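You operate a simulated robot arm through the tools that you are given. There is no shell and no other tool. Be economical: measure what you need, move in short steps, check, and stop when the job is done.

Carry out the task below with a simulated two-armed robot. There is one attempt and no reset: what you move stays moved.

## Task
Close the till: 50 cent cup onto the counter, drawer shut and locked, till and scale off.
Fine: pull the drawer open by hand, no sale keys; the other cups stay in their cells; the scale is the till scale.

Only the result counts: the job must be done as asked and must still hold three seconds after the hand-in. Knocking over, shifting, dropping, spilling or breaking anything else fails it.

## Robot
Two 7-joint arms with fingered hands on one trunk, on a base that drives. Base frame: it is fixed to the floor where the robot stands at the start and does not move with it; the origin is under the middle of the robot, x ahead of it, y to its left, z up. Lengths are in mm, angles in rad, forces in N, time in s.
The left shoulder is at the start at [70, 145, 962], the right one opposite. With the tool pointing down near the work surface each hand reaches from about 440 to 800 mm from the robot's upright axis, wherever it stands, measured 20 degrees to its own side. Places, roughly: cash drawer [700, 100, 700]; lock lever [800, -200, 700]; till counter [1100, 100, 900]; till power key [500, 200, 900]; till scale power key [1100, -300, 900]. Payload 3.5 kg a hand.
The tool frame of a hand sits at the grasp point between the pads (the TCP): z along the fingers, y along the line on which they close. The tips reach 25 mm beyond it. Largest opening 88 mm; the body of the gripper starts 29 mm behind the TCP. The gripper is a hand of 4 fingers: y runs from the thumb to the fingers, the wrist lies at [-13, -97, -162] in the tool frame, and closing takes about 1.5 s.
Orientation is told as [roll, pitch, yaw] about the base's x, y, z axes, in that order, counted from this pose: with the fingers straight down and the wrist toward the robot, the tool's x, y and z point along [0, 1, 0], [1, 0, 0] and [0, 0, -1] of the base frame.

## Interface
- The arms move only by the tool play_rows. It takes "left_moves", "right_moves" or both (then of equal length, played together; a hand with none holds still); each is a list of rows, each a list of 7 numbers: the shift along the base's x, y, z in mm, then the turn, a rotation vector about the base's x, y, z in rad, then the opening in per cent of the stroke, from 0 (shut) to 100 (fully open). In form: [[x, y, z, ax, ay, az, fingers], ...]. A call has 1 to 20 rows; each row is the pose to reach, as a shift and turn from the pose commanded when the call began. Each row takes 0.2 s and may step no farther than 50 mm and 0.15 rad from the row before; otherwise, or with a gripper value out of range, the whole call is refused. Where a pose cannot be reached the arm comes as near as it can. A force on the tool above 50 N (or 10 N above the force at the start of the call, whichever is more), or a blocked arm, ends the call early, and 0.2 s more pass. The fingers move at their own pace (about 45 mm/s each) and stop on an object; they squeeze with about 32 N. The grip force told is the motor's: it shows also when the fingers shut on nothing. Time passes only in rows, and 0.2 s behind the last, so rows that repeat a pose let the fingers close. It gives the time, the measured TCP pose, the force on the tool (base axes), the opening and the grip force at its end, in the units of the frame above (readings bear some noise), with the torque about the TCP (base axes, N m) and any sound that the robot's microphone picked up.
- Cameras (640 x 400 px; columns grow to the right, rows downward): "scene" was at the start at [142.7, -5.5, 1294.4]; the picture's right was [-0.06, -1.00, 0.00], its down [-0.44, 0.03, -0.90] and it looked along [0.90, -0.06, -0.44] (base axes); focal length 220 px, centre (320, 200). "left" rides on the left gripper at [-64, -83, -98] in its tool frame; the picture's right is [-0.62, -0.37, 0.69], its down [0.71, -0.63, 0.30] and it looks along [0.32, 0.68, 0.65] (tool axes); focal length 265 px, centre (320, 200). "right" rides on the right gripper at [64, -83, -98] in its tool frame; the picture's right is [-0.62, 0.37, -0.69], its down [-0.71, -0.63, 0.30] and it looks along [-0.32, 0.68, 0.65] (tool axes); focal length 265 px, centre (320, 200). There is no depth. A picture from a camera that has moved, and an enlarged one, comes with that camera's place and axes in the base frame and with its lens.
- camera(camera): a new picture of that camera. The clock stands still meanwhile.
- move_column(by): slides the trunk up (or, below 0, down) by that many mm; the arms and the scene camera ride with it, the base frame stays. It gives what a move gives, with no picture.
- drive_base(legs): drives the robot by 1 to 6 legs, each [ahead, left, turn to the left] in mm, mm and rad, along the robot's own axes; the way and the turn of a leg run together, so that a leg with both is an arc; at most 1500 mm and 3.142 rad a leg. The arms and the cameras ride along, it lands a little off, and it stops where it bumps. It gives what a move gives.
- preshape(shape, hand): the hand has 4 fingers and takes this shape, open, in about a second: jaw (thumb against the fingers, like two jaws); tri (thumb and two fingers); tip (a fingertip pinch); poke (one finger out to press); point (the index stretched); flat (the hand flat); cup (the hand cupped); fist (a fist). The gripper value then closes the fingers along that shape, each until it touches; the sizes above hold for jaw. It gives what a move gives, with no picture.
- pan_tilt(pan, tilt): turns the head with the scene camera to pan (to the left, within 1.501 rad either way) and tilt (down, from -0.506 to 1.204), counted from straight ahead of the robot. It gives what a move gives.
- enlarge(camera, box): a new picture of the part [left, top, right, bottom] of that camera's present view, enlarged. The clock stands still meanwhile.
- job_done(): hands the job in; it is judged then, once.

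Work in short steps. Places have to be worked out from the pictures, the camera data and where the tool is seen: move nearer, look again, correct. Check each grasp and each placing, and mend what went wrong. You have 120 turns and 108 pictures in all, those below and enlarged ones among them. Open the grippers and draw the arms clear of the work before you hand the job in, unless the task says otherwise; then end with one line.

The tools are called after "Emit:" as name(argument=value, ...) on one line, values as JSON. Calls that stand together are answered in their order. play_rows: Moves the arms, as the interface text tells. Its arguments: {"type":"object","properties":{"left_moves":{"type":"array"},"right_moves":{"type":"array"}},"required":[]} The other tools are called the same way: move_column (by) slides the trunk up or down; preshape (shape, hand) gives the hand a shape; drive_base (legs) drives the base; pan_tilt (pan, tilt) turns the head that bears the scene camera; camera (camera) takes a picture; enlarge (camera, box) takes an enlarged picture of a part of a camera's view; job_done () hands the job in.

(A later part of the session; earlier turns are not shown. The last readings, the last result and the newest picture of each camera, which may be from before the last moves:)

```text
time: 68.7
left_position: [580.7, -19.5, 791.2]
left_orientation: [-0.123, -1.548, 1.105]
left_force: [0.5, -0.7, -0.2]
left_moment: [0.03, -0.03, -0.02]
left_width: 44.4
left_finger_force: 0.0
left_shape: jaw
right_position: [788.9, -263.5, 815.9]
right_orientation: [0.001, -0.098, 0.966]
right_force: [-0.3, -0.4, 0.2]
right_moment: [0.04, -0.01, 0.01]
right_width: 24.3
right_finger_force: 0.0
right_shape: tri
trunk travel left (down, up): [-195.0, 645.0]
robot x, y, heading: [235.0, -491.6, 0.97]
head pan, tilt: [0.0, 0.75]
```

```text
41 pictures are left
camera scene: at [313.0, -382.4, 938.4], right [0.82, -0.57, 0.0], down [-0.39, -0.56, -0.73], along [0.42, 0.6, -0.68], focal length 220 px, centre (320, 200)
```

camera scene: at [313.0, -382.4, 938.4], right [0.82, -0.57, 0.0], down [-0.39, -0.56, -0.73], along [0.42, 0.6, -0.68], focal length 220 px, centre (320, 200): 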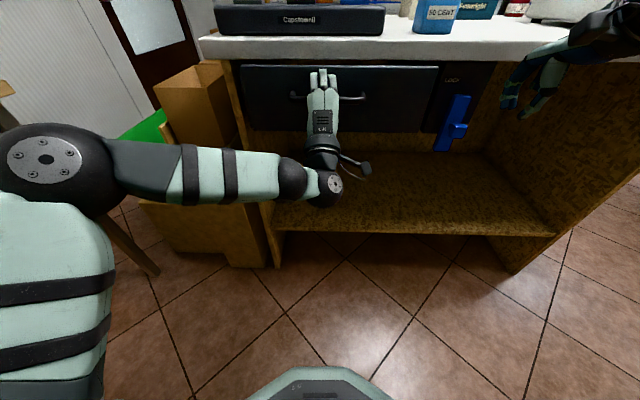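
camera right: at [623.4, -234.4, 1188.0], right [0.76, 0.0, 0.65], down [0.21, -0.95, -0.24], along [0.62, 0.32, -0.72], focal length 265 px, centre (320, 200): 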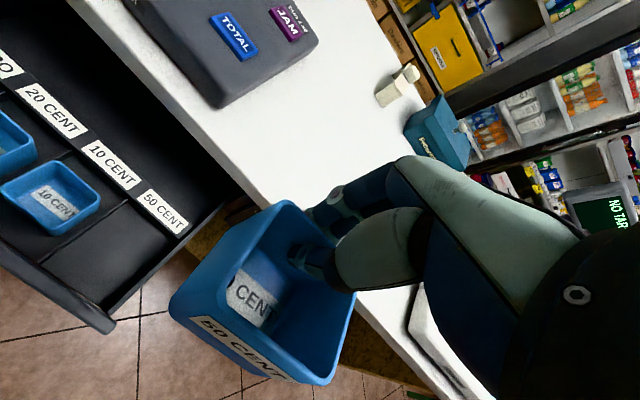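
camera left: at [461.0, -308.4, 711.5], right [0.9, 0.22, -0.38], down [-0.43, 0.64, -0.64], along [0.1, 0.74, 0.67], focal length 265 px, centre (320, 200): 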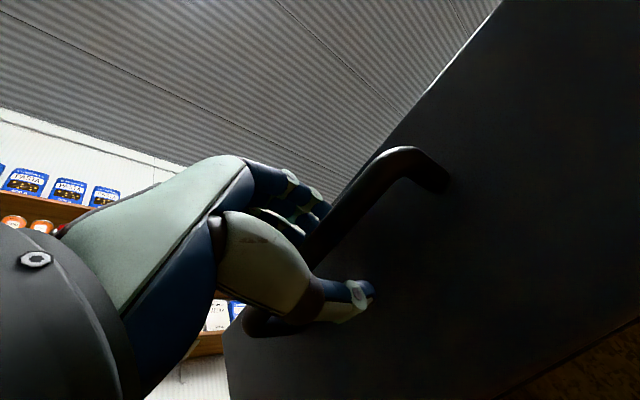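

Nearly shut. I push on in small steps until it resists.

Emit:
play_rows(left_moves=[[6, 8, 0, 0, 0, 0, 50], [12, 16, 0, 0, 0, 0, 50], [17, 24, 0, 0, 0, 0, 50], [20, 28.5, 0, 0, 0, 0, 50], [23, 33, 0, 0, 0, 0, 50]])

Emit:
camera(camera="left")

Emit:
camera(camera="scene")

```text
time: 70.0
left_position: [600.1, 6.3, 797.8]
left_orientation: [-0.581, -1.555, 1.553]
left_force: [-21.9, -22.8, -1.9]
left_moment: [0.15, -0.25, 0.04]
left_width: 43.9
left_finger_force: 0.1
left_shape: jaw
right_position: [785.2, -267.1, 818.8]
right_orientation: [0.0, -0.102, 0.97]
right_force: [0.0, 0.1, -0.2]
right_moment: [0.02, 0.0, 0.01]
right_width: 24.4
right_finger_force: 0.2
right_shape: tri
trunk travel left (down, up): [-195.0, 645.0]
robot x, y, heading: [232.1, -494.6, 0.968]
head pan, tilt: [0.0, 0.75]
stopped in row 5 (left hand): the force on the tool passed its limit at 51 N (the readings are from after the stop); the commanded pose is now the measured one
```

```text
40 pictures are left
camera left: at [597.5, -112.7, 716.3], right [0.9, 0.22, -0.37], down [-0.42, 0.64, -0.64], along [0.1, 0.73, 0.67], focal length 265 px, centre (320, 200)
```

left: 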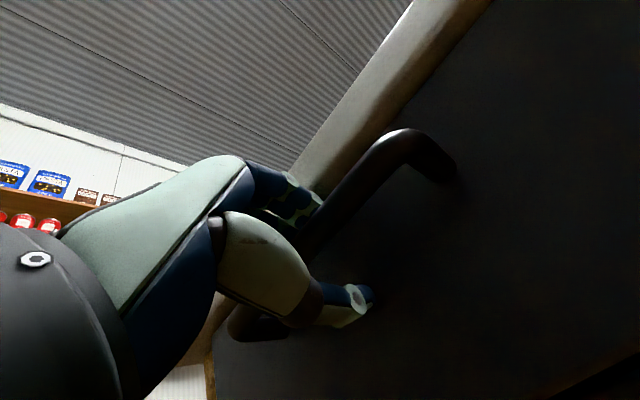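

```text
39 pictures are left
camera scene: at [308.7, -386.6, 939.0], right [0.82, -0.57, 0.0], down [-0.38, -0.56, -0.73], along [0.42, 0.6, -0.68], focal length 220 px, centre (320, 200)
```

scene: 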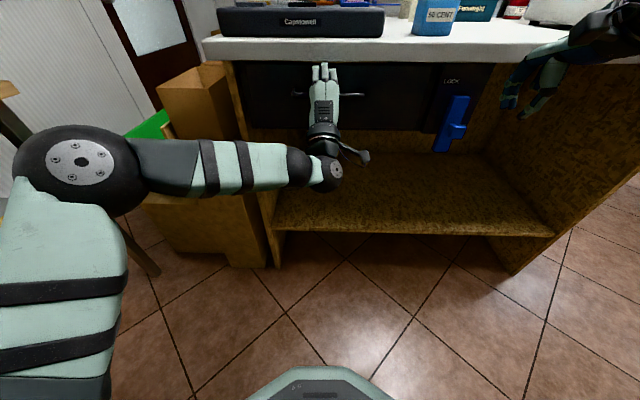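

The drawer is against its stop. I draw the left hand off the bar a little and look closely at the lever from here.

Emit:
play_rows(left_moves=[[-8, -11, 0, 0, 0, 0, 50], [-20, -28, 0, 0, 0, 0, 50], [-35, -49, 0, 0, 0, 0, 50], [-48, -68, 0, 0, 0, 0, 50]])

Emit:
enlarge(camera="scene", box=[400, 55, 500, 165])

Emit:
enlarge(camera="scene", box=[220, 40, 480, 150])

```text
time: 71.0
left_position: [556.5, -56.1, 793.1]
left_orientation: [-0.228, -1.55, 1.206]
left_force: [-0.2, 1.2, -0.8]
left_moment: [0.0, -0.02, 0.0]
left_width: 44.1
left_finger_force: 0.1
left_shape: jaw
right_position: [786.7, -264.9, 816.5]
right_orientation: [-0.001, -0.099, 0.968]
right_force: [0.7, 0.0, 0.0]
right_moment: [-0.03, -0.04, 0.01]
right_width: 24.2
right_finger_force: 0.0
right_shape: tri
trunk travel left (down, up): [-195.0, 645.0]
robot x, y, heading: [237.1, -490.9, 0.967]
head pan, tilt: [0.0, 0.75]
```

```text
3.64 times, centred on (450, 110) of scene
camera zoom: at [312.4, -383.1, 938.4], right [0.82, -0.57, 0.0], down [-0.39, -0.56, -0.73], along [0.42, 0.6, -0.68], focal length 800 px, centre (-153, 527)
```

zoom: 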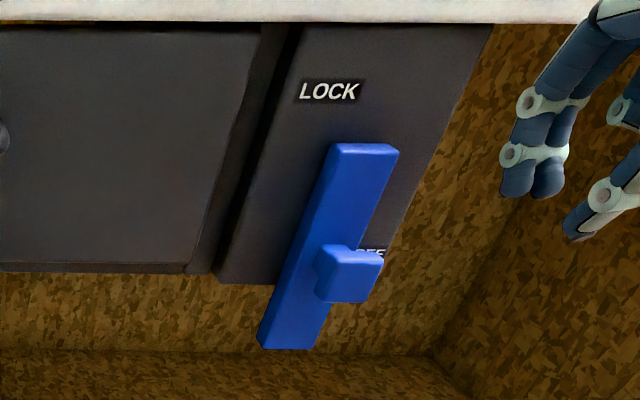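

```text
2.46 times, centred on (350, 95) of scene
camera zoom: at [312.4, -383.1, 938.4], right [0.82, -0.57, 0.0], down [-0.39, -0.56, -0.73], along [0.42, 0.6, -0.68], focal length 542 px, centre (246, 458)
```

zoom: 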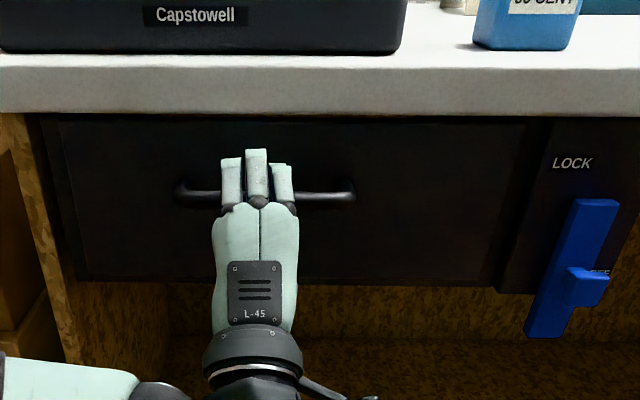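

Drawer looks flush. The lever hangs from a pivot near the plate's middle, knob at its lower half (≈(817,−182,721)); I will try swinging the knob with one finger. I lower the trunk 70 mm, form "poke" and turn the right hand forward, right of the knob.

Emit:
preshape(hand="right", shape="poke")

Emit:
move_column(by=-70)

Emit:
play_rows(right_moves=[[3, 0, -2, 0.12, -0.085, 0, 100], [6, -1, -4, 0.24, -0.169, 0, 100], [9, -1, -6, 0.361, -0.254, 0, 100], [12, -1, -8, 0.481, -0.338, 0, 100], [15, -2, -10, 0.601, -0.423, 0, 100], [18, -2, -12, 0.721, -0.507, 0, 100], [21, -2, -14, 0.841, -0.592, 0, 100], [24, -3, -16, 0.962, -0.676, 0, 100], [27, -3, -18, 1.082, -0.761, 0, 100], [29, -3.5, -21, 1.202, -0.845, 0, 100], [29, -3.5, -21, 1.202, -0.845, 0, 100]])

Emit:
camera(camera="scene")

Emit:
camera(camera="right")

```text
time: 72.0
left_position: [556.3, -56.0, 792.1]
left_orientation: [-0.244, -1.551, 1.224]
left_force: [0.8, -0.3, 0.8]
left_moment: [-0.01, 0.0, -0.01]
left_width: 44.3
left_finger_force: 0.1
left_shape: jaw
right_position: [788.8, -266.4, 815.7]
right_orientation: [-0.001, -0.099, 0.97]
right_force: [-0.2, 0.2, 0.4]
right_moment: [0.0, 0.02, 0.0]
right_width: 0.0
right_finger_force: 0.0
right_shape: poke
trunk travel left (down, up): [-195.0, 645.0]
robot x, y, heading: [234.0, -494.1, 0.966]
head pan, tilt: [0.0, 0.75]
```

```text
time: 73.0
left_position: [556.4, -56.6, 722.8]
left_orientation: [-0.251, -1.55, 1.229]
left_force: [0.4, -0.7, -0.3]
left_moment: [0.0, -0.02, 0.02]
left_width: 44.2
left_finger_force: 0.0
left_shape: jaw
right_position: [787.1, -264.4, 746.1]
right_orientation: [-0.002, -0.098, 0.968]
right_force: [0.6, -0.4, -0.7]
right_moment: [0.0, -0.02, 0.02]
right_width: 0.0
right_finger_force: 0.1
right_shape: poke
trunk travel left (down, up): [-125.0, 715.0]
robot x, y, heading: [240.4, -494.6, 0.966]
head pan, tilt: [0.0, 0.75]
```

```text
time: 75.4
left_position: [556.6, -56.2, 724.0]
left_orientation: [-0.233, -1.55, 1.21]
left_force: [-0.2, 0.0, 1.0]
left_moment: [-0.03, 0.0, 0.01]
left_width: 44.2
left_finger_force: 0.1
left_shape: jaw
right_position: [816.5, -268.9, 725.1]
right_orientation: [-1.398, -1.561, 2.357]
right_force: [-0.5, -0.8, -0.7]
right_moment: [-0.02, -0.03, 0.01]
right_width: 0.0
right_finger_force: 0.1
right_shape: poke
trunk travel left (down, up): [-125.0, 715.0]
robot x, y, heading: [238.7, -495.1, 0.965]
head pan, tilt: [0.0, 0.75]
```

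```text
36 pictures are left
camera scene: at [312.5, -383.2, 868.4], right [0.82, -0.57, 0.0], down [-0.39, -0.56, -0.73], along [0.41, 0.6, -0.68], focal length 220 px, centre (320, 200)
```

scene: 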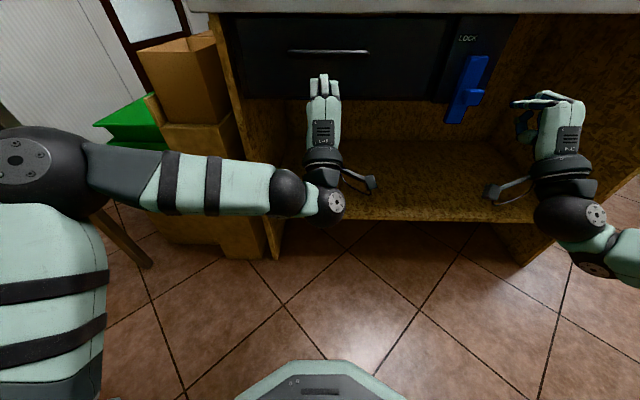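

```text
35 pictures are left
camera right: at [709.6, -312.3, 642.0], right [0.11, -0.92, 0.38], down [0.76, -0.16, -0.62], along [0.64, 0.35, 0.69], focal length 265 px, centre (320, 200)
```

right: 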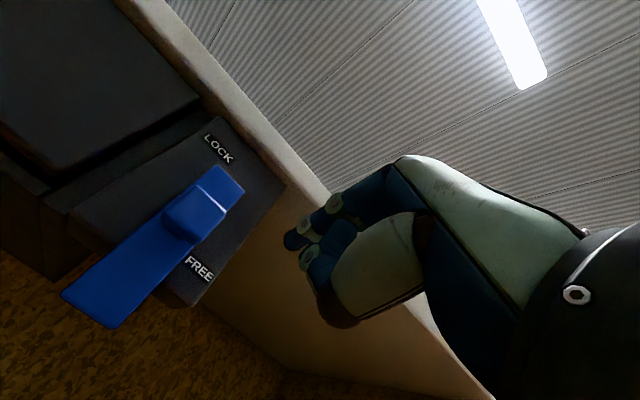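

I zoom in on the lever from below.

Emit:
enlarge(camera="right", box=[30, 100, 310, 350])

Emit:
enlarge(camera="scene", box=[420, 20, 600, 150])

```text
1.60 times, centred on (170, 225) of right
camera zoom: at [709.6, -312.3, 642.0], right [0.11, -0.92, 0.38], down [0.76, -0.16, -0.62], along [0.64, 0.35, 0.69], focal length 425 px, centre (560, 160)
```

zoom: 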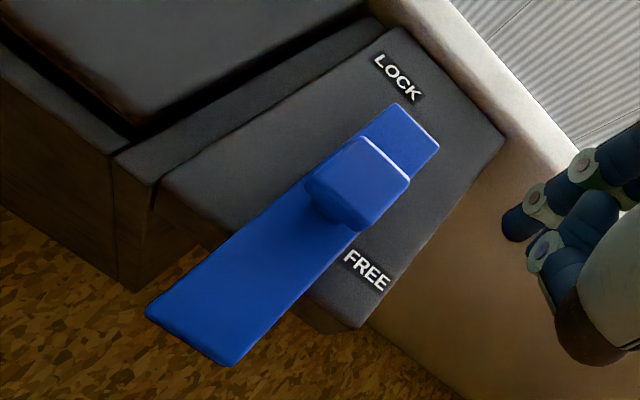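

```text
3.08 times, centred on (510, 85) of scene
camera zoom: at [312.5, -383.2, 868.4], right [0.82, -0.57, 0.0], down [-0.39, -0.56, -0.73], along [0.41, 0.6, -0.68], focal length 677 px, centre (-265, 554)
```

zoom: 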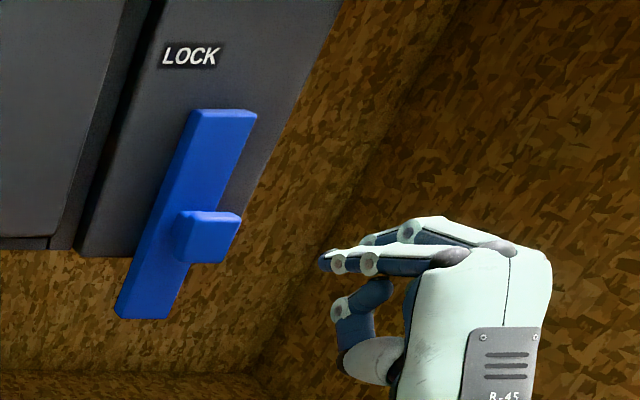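

The index tip sits 25 mm ahead of the TCP. I advance 55 mm so the fingertip is beside the knob's right face.

Emit:
play_rows(right_moves=[[10.5, 15, 0, 0, 0, 0, 100], [21, 30, 0, 0, 0, 0, 100], [31.6, 45, 0, 0, 0, 0, 100], [31.6, 45, 0, 0, 0, 0, 100]])

Emit:
enlarge(camera="scene", box=[420, 20, 600, 150])

Emit:
camera(camera="right")

```text
time: 76.4
left_position: [556.4, -57.6, 722.1]
left_orientation: [-0.243, -1.55, 1.221]
left_force: [-0.2, 0.5, 0.3]
left_moment: [-0.05, 0.0, -0.03]
left_width: 44.3
left_finger_force: 0.1
left_shape: jaw
right_position: [848.3, -224.5, 723.8]
right_orientation: [-1.201, -1.561, 2.161]
right_force: [0.5, -0.5, -0.9]
right_moment: [0.0, 0.03, 0.02]
right_width: 0.1
right_finger_force: 0.1
right_shape: poke
trunk travel left (down, up): [-125.0, 715.0]
robot x, y, heading: [239.5, -492.5, 0.969]
head pan, tilt: [0.0, 0.75]
```

```text
3.08 times, centred on (510, 85) of scene
camera zoom: at [312.4, -383.2, 868.4], right [0.82, -0.57, 0.0], down [-0.39, -0.56, -0.73], along [0.42, 0.6, -0.68], focal length 677 px, centre (-265, 554)
```

zoom: 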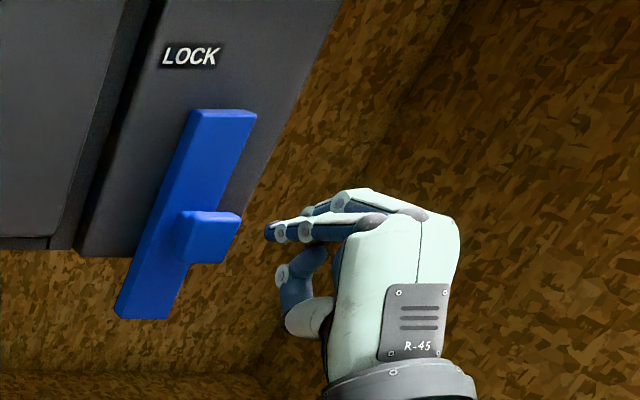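

```text
31 pictures are left
camera right: at [741.4, -267.6, 640.9], right [0.11, -0.92, 0.38], down [0.76, -0.17, -0.62], along [0.64, 0.35, 0.68], focal length 265 px, centre (320, 200)
```

right: 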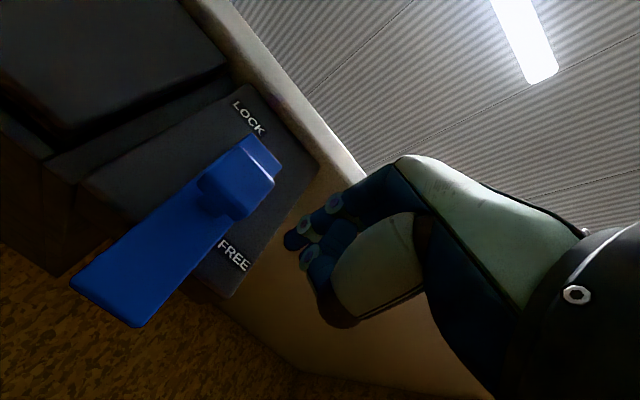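

The fingertip is level with the knob and just right of it. I push it left 55 mm in small steps.

Emit:
play_rows(right_moves=[[-9, 6.3, 0, 0, 0, 0, 100], [-18, 12.6, 0, 0, 0, 0, 100], [-25, 17.3, 0, 0, 0, 0, 100], [-30, 20.7, 0, 0, 0, 0, 100], [-35, 24.2, 0, 0, 0, 0, 100], [-40, 27.6, 0, 0, 0, 0, 100], [-45, 31, 0, 0, 0, 0, 100]])

Emit:
enlarge(camera="scene", box=[420, 20, 600, 150])

```text
time: 78.0
left_position: [556.6, -56.5, 722.9]
left_orientation: [-0.233, -1.55, 1.208]
left_force: [0.6, -0.3, 0.1]
left_moment: [-0.01, 0.0, 0.0]
left_width: 44.3
left_finger_force: 0.0
left_shape: jaw
right_position: [804.4, -191.1, 725.6]
right_orientation: [-1.231, -1.56, 2.188]
right_force: [0.8, 0.0, -0.6]
right_moment: [-0.01, 0.02, 0.0]
right_width: 0.0
right_finger_force: 0.1
right_shape: poke
trunk travel left (down, up): [-125.0, 715.0]
robot x, y, heading: [238.8, -494.2, 0.965]
head pan, tilt: [0.0, 0.75]
```

```text
3.08 times, centred on (510, 85) of scene
camera zoom: at [312.5, -383.2, 868.4], right [0.82, -0.57, 0.0], down [-0.39, -0.56, -0.73], along [0.41, 0.6, -0.68], focal length 677 px, centre (-265, 554)
```

zoom: 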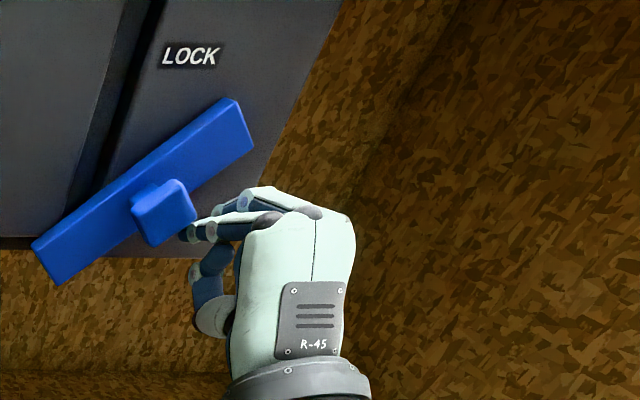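

The lever swings left about its top end. I follow the arc, left and upward, to bring it horizontal.

Emit:
play_rows(right_moves=[[-6, 4, 4, 0, 0, 0, 100], [-12, 8.5, 9, 0, 0, 0, 100], [-18, 12.5, 15, 0, 0, 0, 100], [-22, 15.5, 21, 0, 0, 0, 100], [-26, 18, 28, 0, 0, 0, 100], [-28, 19.6, 34, 0, 0, 0, 100]])

Emit:
enlarge(camera="scene", box=[420, 20, 600, 150])

```text
time: 79.4
left_position: [557.2, -57.0, 722.1]
left_orientation: [-0.105, -1.549, 1.08]
left_force: [-0.4, 1.1, 0.0]
left_moment: [0.01, 0.03, 0.02]
left_width: 44.0
left_finger_force: 0.0
left_shape: jaw
right_position: [778.9, -173.6, 752.1]
right_orientation: [-0.464, -1.553, 1.42]
right_force: [-9.3, -22.2, -33.9]
right_moment: [-0.25, 0.04, 0.04]
right_width: 0.0
right_finger_force: 0.1
right_shape: poke
trunk travel left (down, up): [-125.0, 715.0]
robot x, y, heading: [234.9, -491.0, 0.963]
head pan, tilt: [0.0, 0.75]
```

```text
3.08 times, centred on (510, 85) of scene
camera zoom: at [314.6, -384.2, 867.5], right [0.82, -0.57, 0.0], down [-0.39, -0.56, -0.73], along [0.41, 0.6, -0.68], focal length 677 px, centre (-265, 554)
```

zoom: 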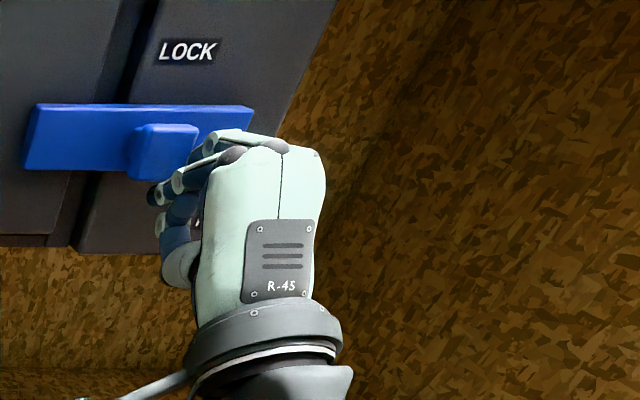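

The lever is horizontal across the drawer edge and resists: at its stop under LOCK. I withdraw the finger and see whether it stays.

Emit:
play_rows(right_moves=[[0, 0, -8, 0, 0, 0, 100], [4, -2.5, -12, 0, 0, 0, 100], [-13, -28, -12, 0, 0, 0, 100], [-30, -52, -12, 0, 0, 0, 100], [-47, -76, -12, 0, 0, 0, 100], [-60, -105, -12, 0, 0, 0, 100]])

Emit:
enlarge(camera="scene", box=[360, 0, 580, 140])

```text
time: 80.8
left_position: [556.2, -56.6, 722.7]
left_orientation: [-0.245, -1.55, 1.222]
left_force: [0.8, -0.3, -0.5]
left_moment: [0.01, 0.0, -0.04]
left_width: 44.3
left_finger_force: 0.0
left_shape: jaw
right_position: [715.3, -278.3, 747.7]
right_orientation: [-1.382, -1.56, 2.341]
right_force: [-0.1, 0.1, 0.7]
right_moment: [0.0, -0.01, -0.01]
right_width: 0.0
right_finger_force: 0.0
right_shape: poke
trunk travel left (down, up): [-125.0, 715.0]
robot x, y, heading: [240.4, -491.9, 0.967]
head pan, tilt: [0.0, 0.75]
```

```text
2.86 times, centred on (470, 70) of scene
camera zoom: at [312.3, -383.2, 868.4], right [0.82, -0.57, 0.0], down [-0.39, -0.56, -0.73], along [0.42, 0.6, -0.68], focal length 628 px, centre (-109, 571)
```

zoom: 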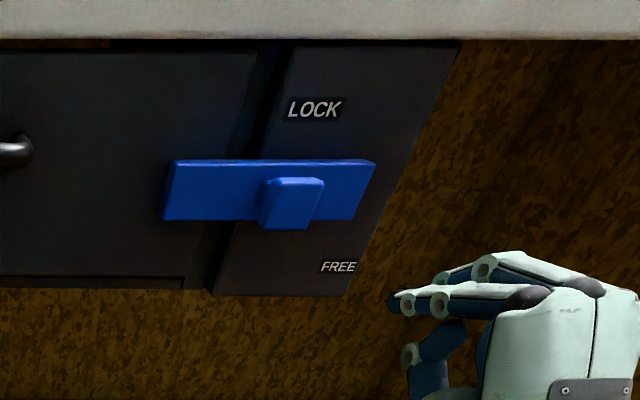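

Locked: the lever lies across under LOCK and stays. Now I raise the trunk by 400 mm for the keys, both hands being clear of the counter edge.

Emit:
move_column(by=400)

Emit:
preshape(hand="left", shape="poke")

Emit:
play_rows(left_moves=[[-13, 9, 0, -0.115, 0.081, 0, 100], [-26, 18, 0, -0.23, 0.162, 0, 100], [-39, 28, 0, -0.346, 0.243, 0, 100], [-52, 38, 5, -0.461, 0.324, 0, 100], [-65, 47, 10, -0.576, 0.405, 0, 100], [-78, 56, 15, -0.692, 0.486, 0, 100], [-91, 65, 20, -0.807, 0.567, 0, 100], [-104, 74, 25, -0.922, 0.648, 0, 100], [-117, 83, 30, -1.037, 0.729, 0, 100]])

Emit:
camera(camera="scene")

```text
time: 84.7
left_position: [555.6, -56.3, 1123.1]
left_orientation: [-0.241, -1.55, 1.218]
left_force: [0.9, -0.1, -0.5]
left_moment: [0.01, -0.01, 0.0]
left_width: 44.2
left_finger_force: 0.1
left_shape: jaw
right_position: [715.8, -277.7, 1148.3]
right_orientation: [-1.22, -1.56, 2.18]
right_force: [0.0, 0.0, -0.2]
right_moment: [0.0, 0.01, -0.03]
right_width: 0.2
right_finger_force: 0.2
right_shape: poke
trunk travel left (down, up): [-525.0, 315.0]
robot x, y, heading: [235.0, -489.4, 0.968]
head pan, tilt: [0.0, 0.75]
```

```text
time: 85.6
left_position: [555.8, -56.8, 1122.7]
left_orientation: [-0.24, -1.551, 1.218]
left_force: [1.6, 0.2, 0.6]
left_moment: [0.02, 0.0, 0.0]
left_width: 0.1
left_finger_force: 0.0
left_shape: poke
right_position: [715.0, -278.7, 1147.0]
right_orientation: [-1.226, -1.56, 2.183]
right_force: [0.2, 0.4, -0.7]
right_moment: [0.03, -0.01, 0.03]
right_width: 0.0
right_finger_force: 0.0
right_shape: poke
trunk travel left (down, up): [-525.0, 315.0]
robot x, y, heading: [238.3, -489.9, 0.964]
head pan, tilt: [0.0, 0.75]
```

```text
time: 87.6
left_position: [530.4, 4.8, 1095.4]
left_orientation: [0.024, -0.33, 1.003]
left_force: [0.4, 0.4, -0.1]
left_moment: [0.0, -0.02, -0.03]
left_width: 0.0
left_finger_force: 0.1
left_shape: poke
left hand out of reach, approached as far as the arm can: row 7, 8, 9
right_position: [715.3, -277.9, 1147.4]
right_orientation: [-1.221, -1.561, 2.181]
right_force: [-0.4, 0.3, -0.1]
right_moment: [-0.01, 0.05, 0.0]
right_width: 0.0
right_finger_force: 0.0
right_shape: poke
trunk travel left (down, up): [-525.0, 315.0]
robot x, y, heading: [237.6, -490.7, 0.967]
head pan, tilt: [0.0, 0.75]
```

```text
27 pictures are left
camera scene: at [312.6, -383.4, 1268.4], right [0.82, -0.57, 0.0], down [-0.39, -0.56, -0.73], along [0.41, 0.6, -0.68], focal length 220 px, centre (320, 200)
```

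scene: 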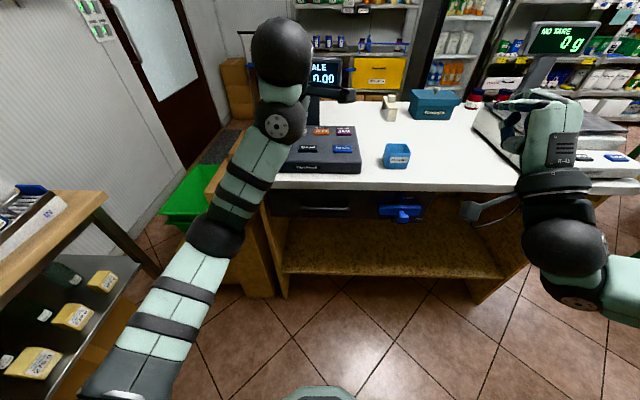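

I move the left poke finger toward above the till's ON/OFF key (532,188,931), staying at z≈1010.

Emit:
play_rows(left_moves=[[-1, 29, -14, 0, 0, 0, 100], [-1, 58, -28, 0, 0, 0, 100], [-2, 88, -42, 0, 0, 0, 100], [-2, 117, -56, 0, 0, 0, 100], [-3, 146, -70, 0, 0, 0, 100], [-3, 176, -85, 0, 0, 0, 100], [-3, 176, -85, 0, 0, 0, 100]])

Emit:
camera(camera="scene")

Emit:
camera(camera="left")

```text
time: 89.2
left_position: [551.6, 113.8, 1003.9]
left_orientation: [0.115, -0.442, 1.058]
left_force: [0.4, 0.5, -0.5]
left_moment: [-0.01, -0.01, 0.0]
left_width: 0.0
left_finger_force: 0.0
left_shape: poke
left hand out of reach, approached as far as the arm can: row 1, 2, 3, 4, 5, 6
right_position: [715.1, -278.3, 1147.6]
right_orientation: [-1.25, -1.56, 2.206]
right_force: [0.9, 0.0, 0.0]
right_moment: [-0.01, 0.01, -0.01]
right_width: 0.0
right_finger_force: 0.0
right_shape: poke
trunk travel left (down, up): [-525.0, 315.0]
robot x, y, heading: [234.1, -490.5, 0.968]
head pan, tilt: [0.0, 0.75]
```

```text
26 pictures are left
camera scene: at [312.5, -383.8, 1268.4], right [0.82, -0.57, 0.0], down [-0.39, -0.56, -0.73], along [0.42, 0.6, -0.68], focal length 220 px, centre (320, 200)
```

scene: 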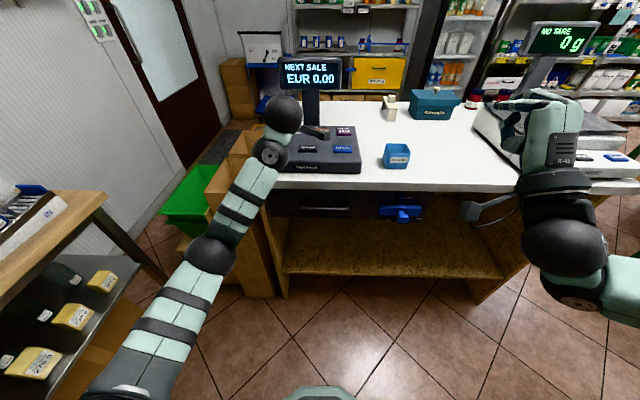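

```text
25 pictures are left
camera left: at [561.2, -21.7, 1051.0], right [0.46, -0.27, -0.84], down [-0.88, -0.05, -0.47], along [0.09, 0.96, -0.26], focal length 265 px, centre (320, 200)
```

left: 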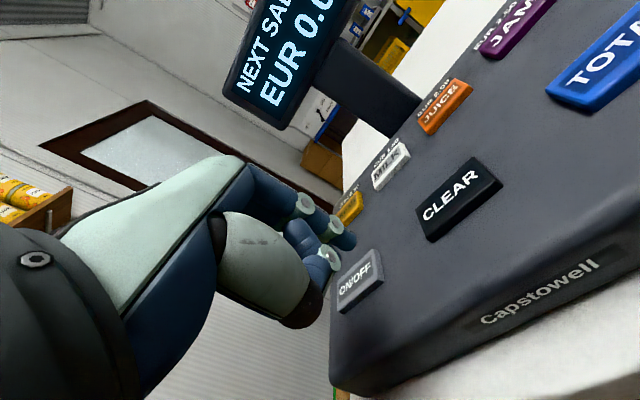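

The left arm is fully stretched. I pull the hand back and left, then drive 100 mm nearer.

Emit:
play_rows(left_moves=[[-30, -11, 10, 0, 0, 0, 100], [-60, -22, 20, 0, 0, 0, 100], [-91, -34, 30, 0, 0, 0, 100], [-91, -34, 30, 0, 0, 0, 100]])

Emit:
drive_base(legs=[[100, 0, 0]])

Emit:
camera(camera="scene")

Emit:
camera(camera="left")

```text
time: 90.2
left_position: [496.2, 44.0, 999.1]
left_orientation: [0.027, -0.336, 1.009]
left_force: [0.1, 0.8, -0.8]
left_moment: [-0.01, 0.01, -0.02]
left_width: 0.0
left_finger_force: 0.0
left_shape: poke
left hand out of reach, approached as far as the arm can: row 1, 2, 3, 4
right_position: [715.8, -277.5, 1147.6]
right_orientation: [-1.189, -1.561, 2.147]
right_force: [0.1, 0.1, 0.0]
right_moment: [-0.01, -0.02, 0.02]
right_width: 0.0
right_finger_force: 0.1
right_shape: poke
trunk travel left (down, up): [-525.0, 315.0]
robot x, y, heading: [236.6, -493.7, 0.966]
head pan, tilt: [0.0, 0.75]
```

```text
time: 91.3
left_position: [550.3, 127.0, 997.1]
left_orientation: [0.027, -0.335, 1.012]
left_force: [1.0, 0.0, -1.0]
left_moment: [0.0, -0.02, -0.01]
left_width: 0.0
left_finger_force: 0.1
left_shape: poke
right_position: [771.2, -194.6, 1146.8]
right_orientation: [-1.181, -1.56, 2.143]
right_force: [0.3, -0.1, -0.4]
right_moment: [0.0, 0.01, -0.01]
right_width: 0.1
right_finger_force: 0.1
right_shape: poke
trunk travel left (down, up): [-525.0, 315.0]
robot x, y, heading: [290.5, -410.0, 0.967]
head pan, tilt: [0.0, 0.75]
```

```text
24 pictures are left
camera scene: at [368.9, -300.7, 1268.3], right [0.82, -0.57, 0.0], down [-0.39, -0.56, -0.73], along [0.41, 0.6, -0.68], focal length 220 px, centre (320, 200)
```

scene: 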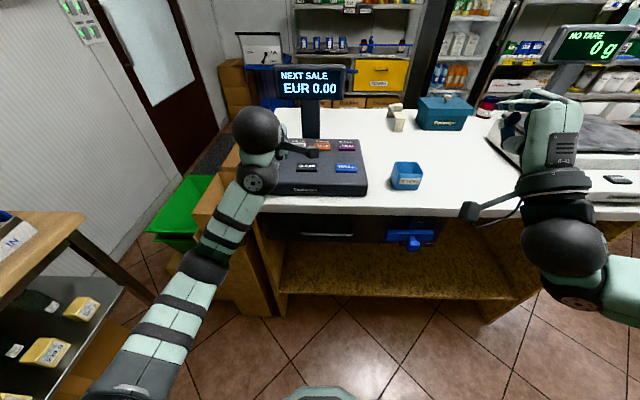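

```text
23 pictures are left
camera left: at [549.4, -2.2, 1062.7], right [0.45, -0.42, -0.79], down [-0.88, -0.04, -0.48], along [0.16, 0.91, -0.38], focal length 265 px, centre (320, 200)
```

left: 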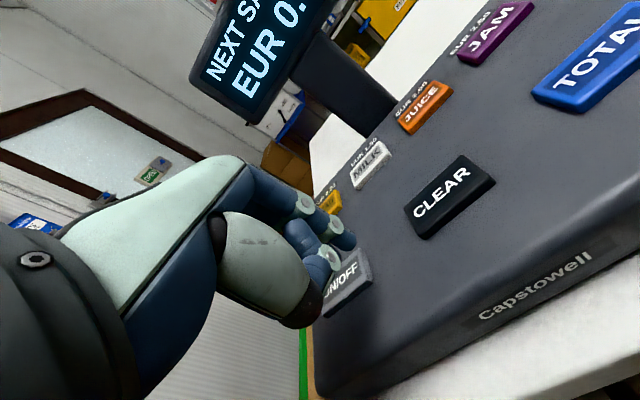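

Key found again at (533,184,931); the index tip is about (553,134,973). I try the small shift by arm: toward the key at constant height.

Emit:
play_rows(left_moves=[[-6, 12, 0, 0, 0, 0, 100], [-11, 25, 0, 0, 0, 0, 100], [-16, 38, 0, 0, 0, 0, 100], [-20, 51, 0, 0, 0, 0, 100], [-20, 51, 0, 0, 0, 0, 100]])

Emit:
camera(camera="left")

```text
time: 92.5
left_position: [549.8, 130.9, 990.9]
left_orientation: [0.028, -0.335, 1.016]
left_force: [-0.1, 0.4, -0.1]
left_moment: [-0.01, 0.02, -0.02]
left_width: 0.2
left_finger_force: 0.0
left_shape: poke
left hand out of reach, approached as far as the arm can: row 1, 2, 3, 4, 5
right_position: [771.4, -196.9, 1147.5]
right_orientation: [-1.238, -1.559, 2.198]
right_force: [-0.1, -0.4, 0.3]
right_moment: [-0.01, -0.03, -0.03]
right_width: 0.1
right_finger_force: 0.0
right_shape: poke
trunk travel left (down, up): [-525.0, 315.0]
robot x, y, heading: [290.5, -407.4, 0.971]
head pan, tilt: [0.0, 0.75]
```

```text
22 pictures are left
camera left: at [547.7, 2.2, 1054.3], right [0.45, -0.41, -0.79], down [-0.88, -0.05, -0.48], along [0.16, 0.91, -0.38], focal length 265 px, centre (320, 200)
```

left: 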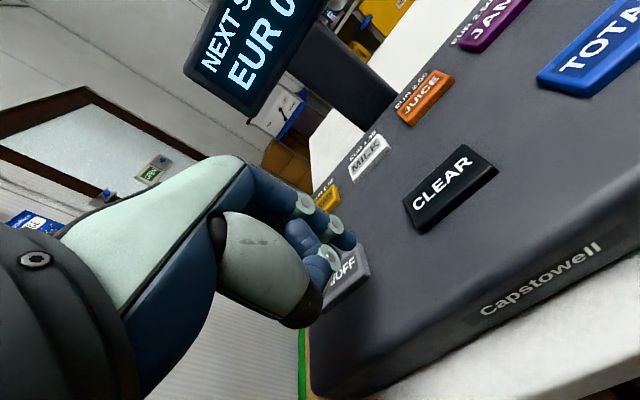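

The arm won't move that way. The base can do it instead; first I zoom in to see exactly where the index tip is.

Emit:
enlarge(camera="left", box=[260, 170, 400, 310])

Emit:
enlarge(camera="scene", box=[220, 90, 380, 210])

```text
2.86 times, centred on (330, 240) of left
camera zoom: at [547.7, 2.2, 1054.3], right [0.45, -0.41, -0.79], down [-0.88, -0.05, -0.48], along [0.16, 0.91, -0.38], focal length 758 px, centre (291, 86)
```

zoom: 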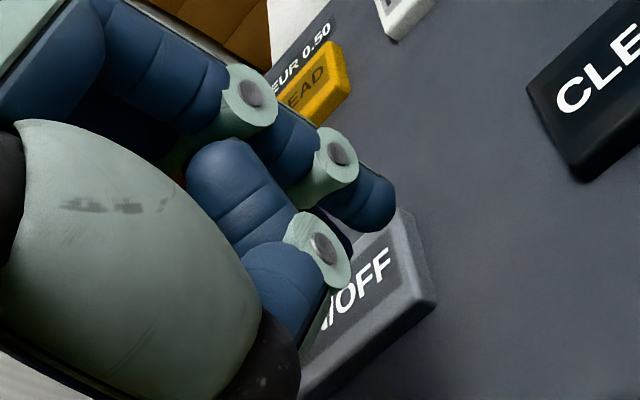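

```text
3.33 times, centred on (300, 150) of scene
camera zoom: at [368.6, -301.3, 1268.4], right [0.82, -0.57, 0.0], down [-0.39, -0.56, -0.73], along [0.41, 0.6, -0.68], focal length 733 px, centre (387, 367)
```

zoom: 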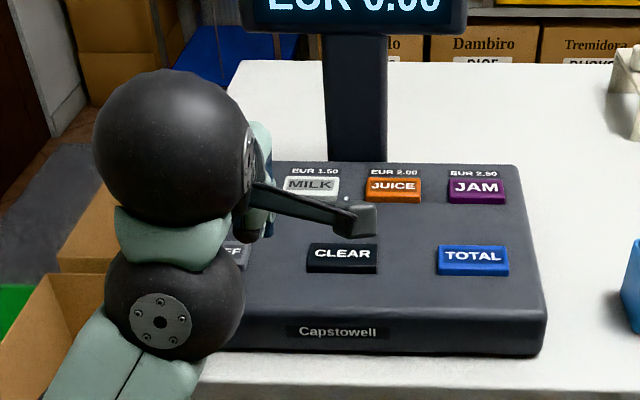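

Tip at about (560,138,969), key at (535,185,931). I drive the base 24 ahead and 47 left.

Emit:
drive_base(legs=[[24, 47, 0]])

Emit:
camera(camera="left")

```text
time: 93.5
left_position: [523.6, 178.7, 989.3]
left_orientation: [0.028, -0.337, 1.017]
left_force: [-0.7, 0.0, 0.5]
left_moment: [0.01, 0.0, 0.0]
left_width: 0.2
left_finger_force: 0.1
left_shape: poke
right_position: [746.1, -147.7, 1147.4]
right_orientation: [-1.206, -1.561, 2.169]
right_force: [0.6, -0.7, 0.2]
right_moment: [0.0, 0.01, -0.01]
right_width: 0.0
right_finger_force: 0.1
right_shape: poke
trunk travel left (down, up): [-525.0, 315.0]
robot x, y, heading: [268.2, -362.9, 0.965]
head pan, tilt: [0.0, 0.75]
```

```text
19 pictures are left
camera left: at [522.2, 49.7, 1054.1], right [0.45, -0.41, -0.79], down [-0.88, -0.05, -0.48], along [0.16, 0.91, -0.38], focal length 265 px, centre (320, 200)
```

left: 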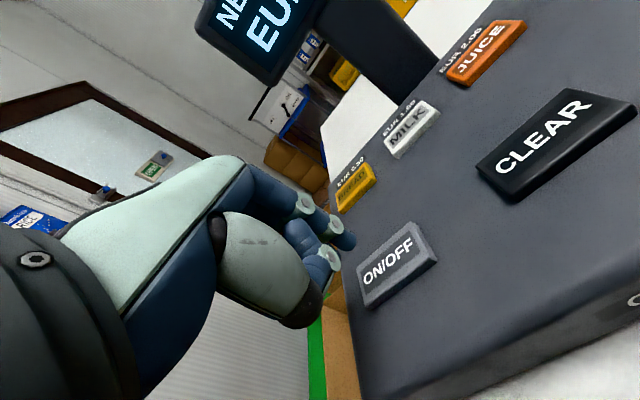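

Tip is over the key (key recomputed (536,182)). I lower the trunk by 30 mm, close above the key.

Emit:
move_column(by=-30)

Emit:
enlarge(camera="left", box=[260, 150, 460, 320])

```text
time: 94.2
left_position: [524.4, 177.6, 960.9]
left_orientation: [0.029, -0.337, 1.017]
left_force: [-0.1, -0.9, -0.3]
left_moment: [0.04, -0.04, 0.0]
left_width: 0.0
left_finger_force: 0.0
left_shape: poke
right_position: [745.6, -149.5, 1117.6]
right_orientation: [-1.279, -1.56, 2.241]
right_force: [-1.3, 0.2, -0.2]
right_moment: [-0.02, -0.01, 0.02]
right_width: 0.1
right_finger_force: 0.1
right_shape: poke
trunk travel left (down, up): [-495.0, 345.0]
robot x, y, heading: [267.5, -365.6, 0.97]
head pan, tilt: [0.0, 0.75]
```

```text
2.35 times, centred on (360, 235) of left
camera zoom: at [522.5, 48.5, 1024.5], right [0.45, -0.41, -0.79], down [-0.88, -0.05, -0.48], along [0.16, 0.91, -0.38], focal length 624 px, centre (226, 118)
```

zoom: 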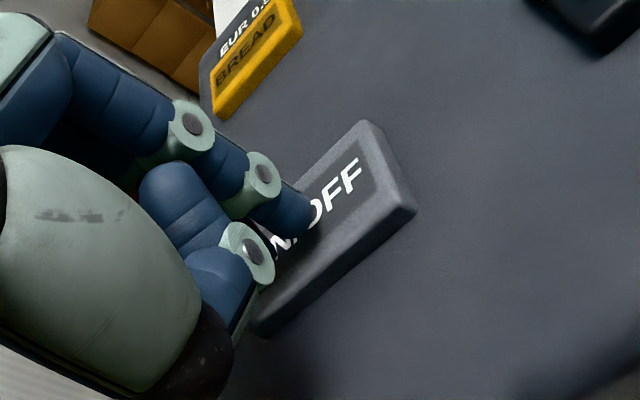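

The fingertip is right over the key's middle. I press by lowering 6 mm more and check the display.

Emit:
move_column(by=-6)

Emit:
camera(camera="left")

```text
time: 94.8
left_position: [523.3, 177.2, 954.9]
left_orientation: [0.027, -0.338, 1.018]
left_force: [0.3, 0.2, 1.5]
left_moment: [0.02, 0.0, -0.03]
left_width: 0.1
left_finger_force: 0.2
left_shape: poke
right_position: [744.7, -147.4, 1111.3]
right_orientation: [-1.257, -1.56, 2.217]
right_force: [-0.6, -0.7, -0.7]
right_moment: [0.02, 0.0, 0.03]
right_width: 0.2
right_finger_force: 0.2
right_shape: poke
trunk travel left (down, up): [-489.0, 351.0]
robot x, y, heading: [268.9, -362.6, 0.969]
head pan, tilt: [0.0, 0.75]
heard: click
```

```text
17 pictures are left
camera left: at [522.3, 48.7, 1018.7], right [0.45, -0.41, -0.79], down [-0.88, -0.05, -0.48], along [0.16, 0.91, -0.38], focal length 265 px, centre (320, 200)
```

left: 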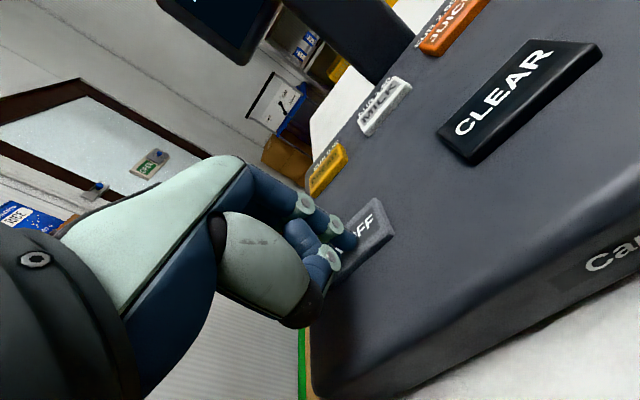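

Click heard; the till display looks dark. I raise the trunk 100 mm off the key and check both displays.

Emit:
move_column(by=100)

Emit:
camera(camera="scene")

```text
time: 96.1
left_position: [523.5, 178.1, 1053.8]
left_orientation: [0.029, -0.336, 1.018]
left_force: [0.2, 0.2, -0.4]
left_moment: [0.03, -0.02, 0.0]
left_width: 0.0
left_finger_force: 0.1
left_shape: poke
right_position: [747.3, -148.3, 1211.4]
right_orientation: [-1.192, -1.561, 2.153]
right_force: [-1.0, -0.2, -0.4]
right_moment: [0.02, -0.04, 0.01]
right_width: 0.0
right_finger_force: 0.0
right_shape: poke
trunk travel left (down, up): [-589.0, 251.0]
robot x, y, heading: [267.9, -366.5, 0.966]
head pan, tilt: [0.0, 0.75]
```

```text
16 pictures are left
camera scene: at [343.7, -254.3, 1332.3], right [0.82, -0.57, 0.0], down [-0.39, -0.56, -0.73], along [0.41, 0.6, -0.68], focal length 220 px, centre (320, 200)
```

scene: 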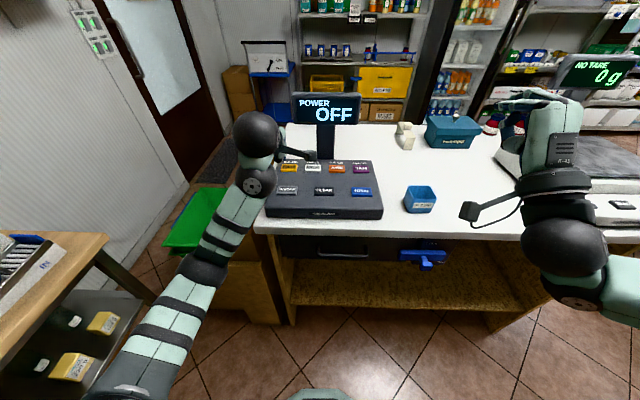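

Till shows POWER OFF. Now to the scale: its ON/OFF key is the left one, at about (1132,−309,937). I back off, drive 477 mm right along the counter, then a bit ahead.

Emit:
drive_base(legs=[[-150, 0, 0], [0, -477, 0], [60, 0, 0]])

Emit:
camera(camera="scene")

```text
time: 100.5
left_position: [873.2, -168.5, 1054.8]
left_orientation: [0.027, -0.336, 1.014]
left_force: [0.5, 0.0, -0.1]
left_moment: [0.01, 0.01, 0.01]
left_width: 0.1
left_finger_force: 0.1
left_shape: poke
right_position: [1094.7, -495.5, 1211.5]
right_orientation: [-1.204, -1.562, 2.165]
right_force: [0.0, -0.2, -0.8]
right_moment: [0.0, -0.01, 0.02]
right_width: 0.0
right_finger_force: 0.0
right_shape: poke
trunk travel left (down, up): [-589.0, 251.0]
robot x, y, heading: [615.7, -709.9, 0.974]
head pan, tilt: [0.0, 0.75]
```

```text
15 pictures are left
camera scene: at [692.4, -601.4, 1332.3], right [0.82, -0.57, 0.0], down [-0.39, -0.56, -0.73], along [0.41, 0.6, -0.68], focal length 220 px, centre (320, 200)
```

scene: 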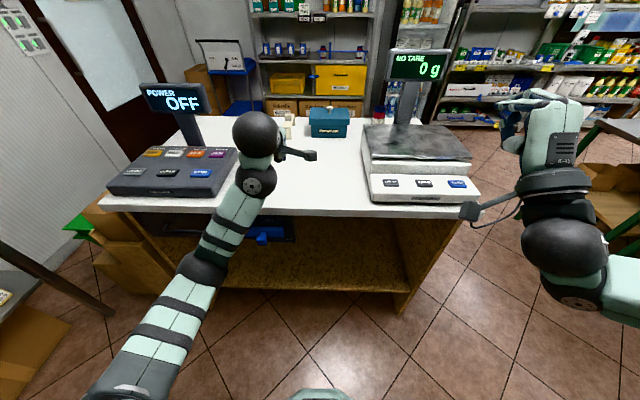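

Key seen at u≈495, v≈−200 from the head. I turn the right hand's finger down while moving it over there, staying at z≈1060.

Emit:
play_rows(right_moves=[[0, 0, 0, -0.107, 0.074, 0, 100], [0, 0, 0, -0.213, 0.148, 0, 100], [3, 15, -10, -0.32, 0.222, 0, 100], [6, 35, -25, -0.426, 0.296, 0, 100], [10, 58, -45, -0.533, 0.371, 0, 100], [15, 82, -65, -0.64, 0.445, 0, 100], [20, 107, -85, -0.746, 0.519, 0, 100], [25, 132, -105, -0.853, 0.593, 0, 100], [30, 157, -127, -0.959, 0.667, 0, 100], [34.8, 181.3, -150, -1.066, 0.741, 0, 100], [34.8, 181.3, -150, -1.066, 0.741, 0, 100]])

Emit:
camera(camera="right")

Emit:
camera(camera="scene")

```text
time: 102.9
left_position: [872.9, -168.9, 1055.4]
left_orientation: [0.031, -0.34, 1.014]
left_force: [-0.7, 0.1, 1.2]
left_moment: [0.01, 0.01, 0.0]
left_width: 0.2
left_finger_force: 0.1
left_shape: poke
right_position: [1127.4, -315.5, 1064.8]
right_orientation: [-0.008, -0.267, 0.972]
right_force: [0.2, -0.4, 0.6]
right_moment: [0.01, 0.01, -0.01]
right_width: 0.4
right_finger_force: 0.1
right_shape: poke
right hand out of reach, approached as far as the arm can: row 1, 2, 3
trunk travel left (down, up): [-589.0, 251.0]
robot x, y, heading: [614.9, -710.5, 0.969]
head pan, tilt: [0.0, 0.75]
```

```text
14 pictures are left
camera right: at [1016.5, -366.7, 1137.0], right [0.61, -0.21, 0.77], down [0.29, -0.84, -0.46], along [0.74, 0.5, -0.45], focal length 265 px, centre (320, 200)
```

right: 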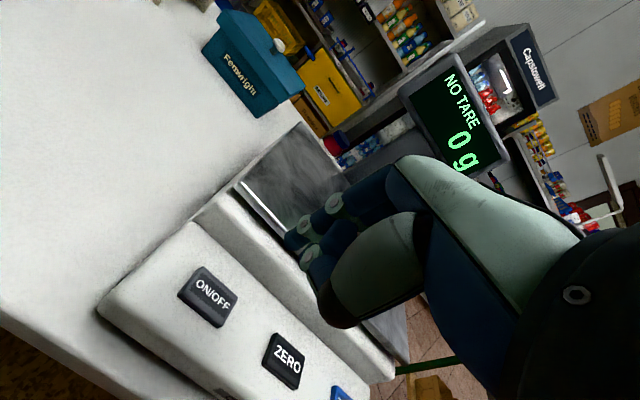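

```text
13 pictures are left
camera scene: at [691.9, -603.0, 1332.5], right [0.82, -0.57, 0.0], down [-0.39, -0.56, -0.73], along [0.41, 0.6, -0.68], focal length 220 px, centre (320, 200)
```

scene: 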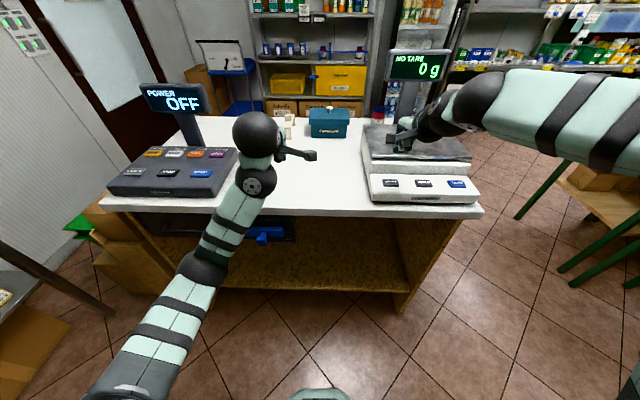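

Key computed at about (1142,−309,937); fingertip at about (1129,−304,1042). I shift and lower 80 mm, then look again.

Emit:
play_rows(right_moves=[[7, -3, -15, 0, 0, 0, 100], [13, -5, -30, 0, 0, 0, 100], [13, -5, -50, 0, 0, 0, 100], [13, -5, -70, 0, 0, 0, 100], [13, -5, -80, 0, 0, 0, 100], [13, -5, -80, 0, 0, 0, 100]])

Emit:
enlarge(camera="right", box=[180, 160, 400, 360])

Emit:
enlarge(camera="scene", box=[340, 100, 500, 220])

```text
time: 104.3
left_position: [872.4, -169.7, 1055.0]
left_orientation: [0.029, -0.338, 1.017]
left_force: [-0.6, 0.3, -0.4]
left_moment: [0.02, -0.02, -0.03]
left_width: 0.4
left_finger_force: 0.0
left_shape: poke
right_position: [1143.7, -319.1, 980.0]
right_orientation: [-0.006, -0.267, 0.972]
right_force: [0.6, 0.3, 0.4]
right_moment: [-0.02, -0.01, 0.0]
right_width: 0.0
right_finger_force: 0.2
right_shape: poke
trunk travel left (down, up): [-589.0, 251.0]
robot x, y, heading: [616.9, -712.3, 0.969]
head pan, tilt: [0.0, 0.75]
```

```text
2.00 times, centred on (290, 260) of right
camera zoom: at [1030.4, -369.8, 1053.3], right [0.6, -0.21, 0.77], down [0.3, -0.84, -0.46], along [0.74, 0.5, -0.45], focal length 531 px, centre (380, 80)
```

zoom: 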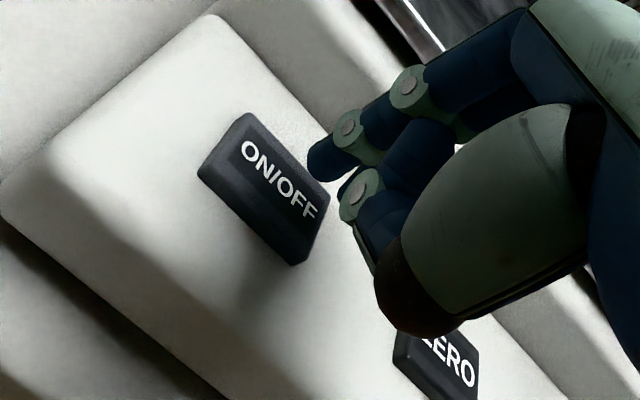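

```text
3.33 times, centred on (420, 160) of scene
camera zoom: at [691.9, -601.6, 1332.4], right [0.82, -0.57, 0.0], down [-0.39, -0.56, -0.73], along [0.41, 0.6, -0.68], focal length 733 px, centre (-13, 333)
```

zoom: 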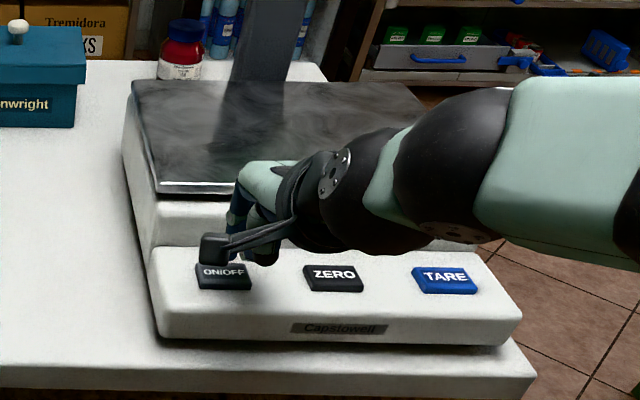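

Tip is about 20 mm above the key and 3 mm off. I press down in small steps, listening for the click.

Emit:
play_rows(right_moves=[[-3, -2, -7, 0, 0, 0, 100], [-3, -2, -14, 0, 0, 0, 100], [-3, -2, -18, 0, 0, 0, 100], [-3, -2, -21, 0, 0, 0, 100], [-3, -2, -21, 0, 0, 0, 100]])

```text
time: 105.5
left_position: [872.1, -169.0, 1054.4]
left_orientation: [0.027, -0.338, 1.016]
left_force: [0.2, 0.9, -0.4]
left_moment: [-0.02, -0.02, 0.01]
left_width: 0.1
left_finger_force: 0.1
left_shape: poke
right_position: [1140.8, -321.5, 962.0]
right_orientation: [-0.005, -0.272, 0.974]
right_force: [0.4, 0.5, 1.6]
right_moment: [0.0, -0.02, 0.06]
right_width: 0.1
right_finger_force: 0.0
right_shape: poke
trunk travel left (down, up): [-589.0, 251.0]
robot x, y, heading: [611.0, -713.3, 0.97]
head pan, tilt: [0.0, 0.75]
```

The finger just touches (1.6 N), no click yet. I press 5 mm more.

Emit:
play_rows(right_moves=[[0, 0, -3, 0, 0, 0, 100], [0, 0, -5, 0, 0, 0, 100], [0, 0, -5, 0, 0, 0, 100]])

Emit:
enlarge(camera="scene", box=[340, 30, 500, 220])

```text
time: 106.3
left_position: [870.8, -169.2, 1055.6]
left_orientation: [0.029, -0.339, 1.016]
left_force: [0.3, 0.4, 0.4]
left_moment: [0.01, 0.0, 0.02]
left_width: 0.0
left_finger_force: 0.0
left_shape: poke
right_position: [1138.7, -322.1, 957.4]
right_orientation: [-0.005, -0.274, 0.973]
right_force: [2.4, 1.7, 9.2]
right_moment: [-0.02, -0.14, 0.0]
right_width: 0.1
right_finger_force: 0.1
right_shape: poke
trunk travel left (down, up): [-589.0, 251.0]
robot x, y, heading: [617.7, -714.5, 0.973]
head pan, tilt: [0.0, 0.75]
heard: click
```

```text
2.11 times, centred on (420, 125) of scene
camera zoom: at [691.1, -602.1, 1332.6], right [0.82, -0.57, 0.0], down [-0.39, -0.56, -0.73], along [0.42, 0.6, -0.68], focal length 463 px, centre (110, 358)
```

zoom: 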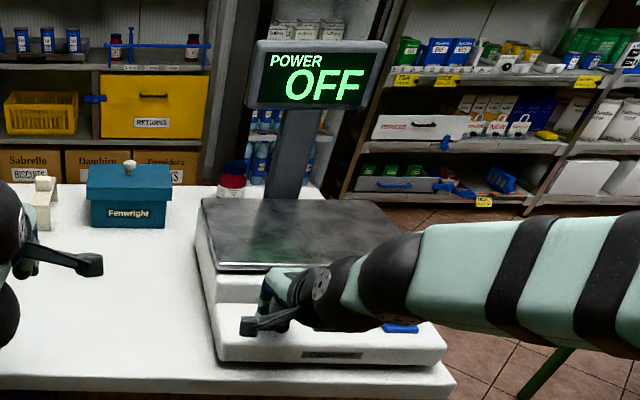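

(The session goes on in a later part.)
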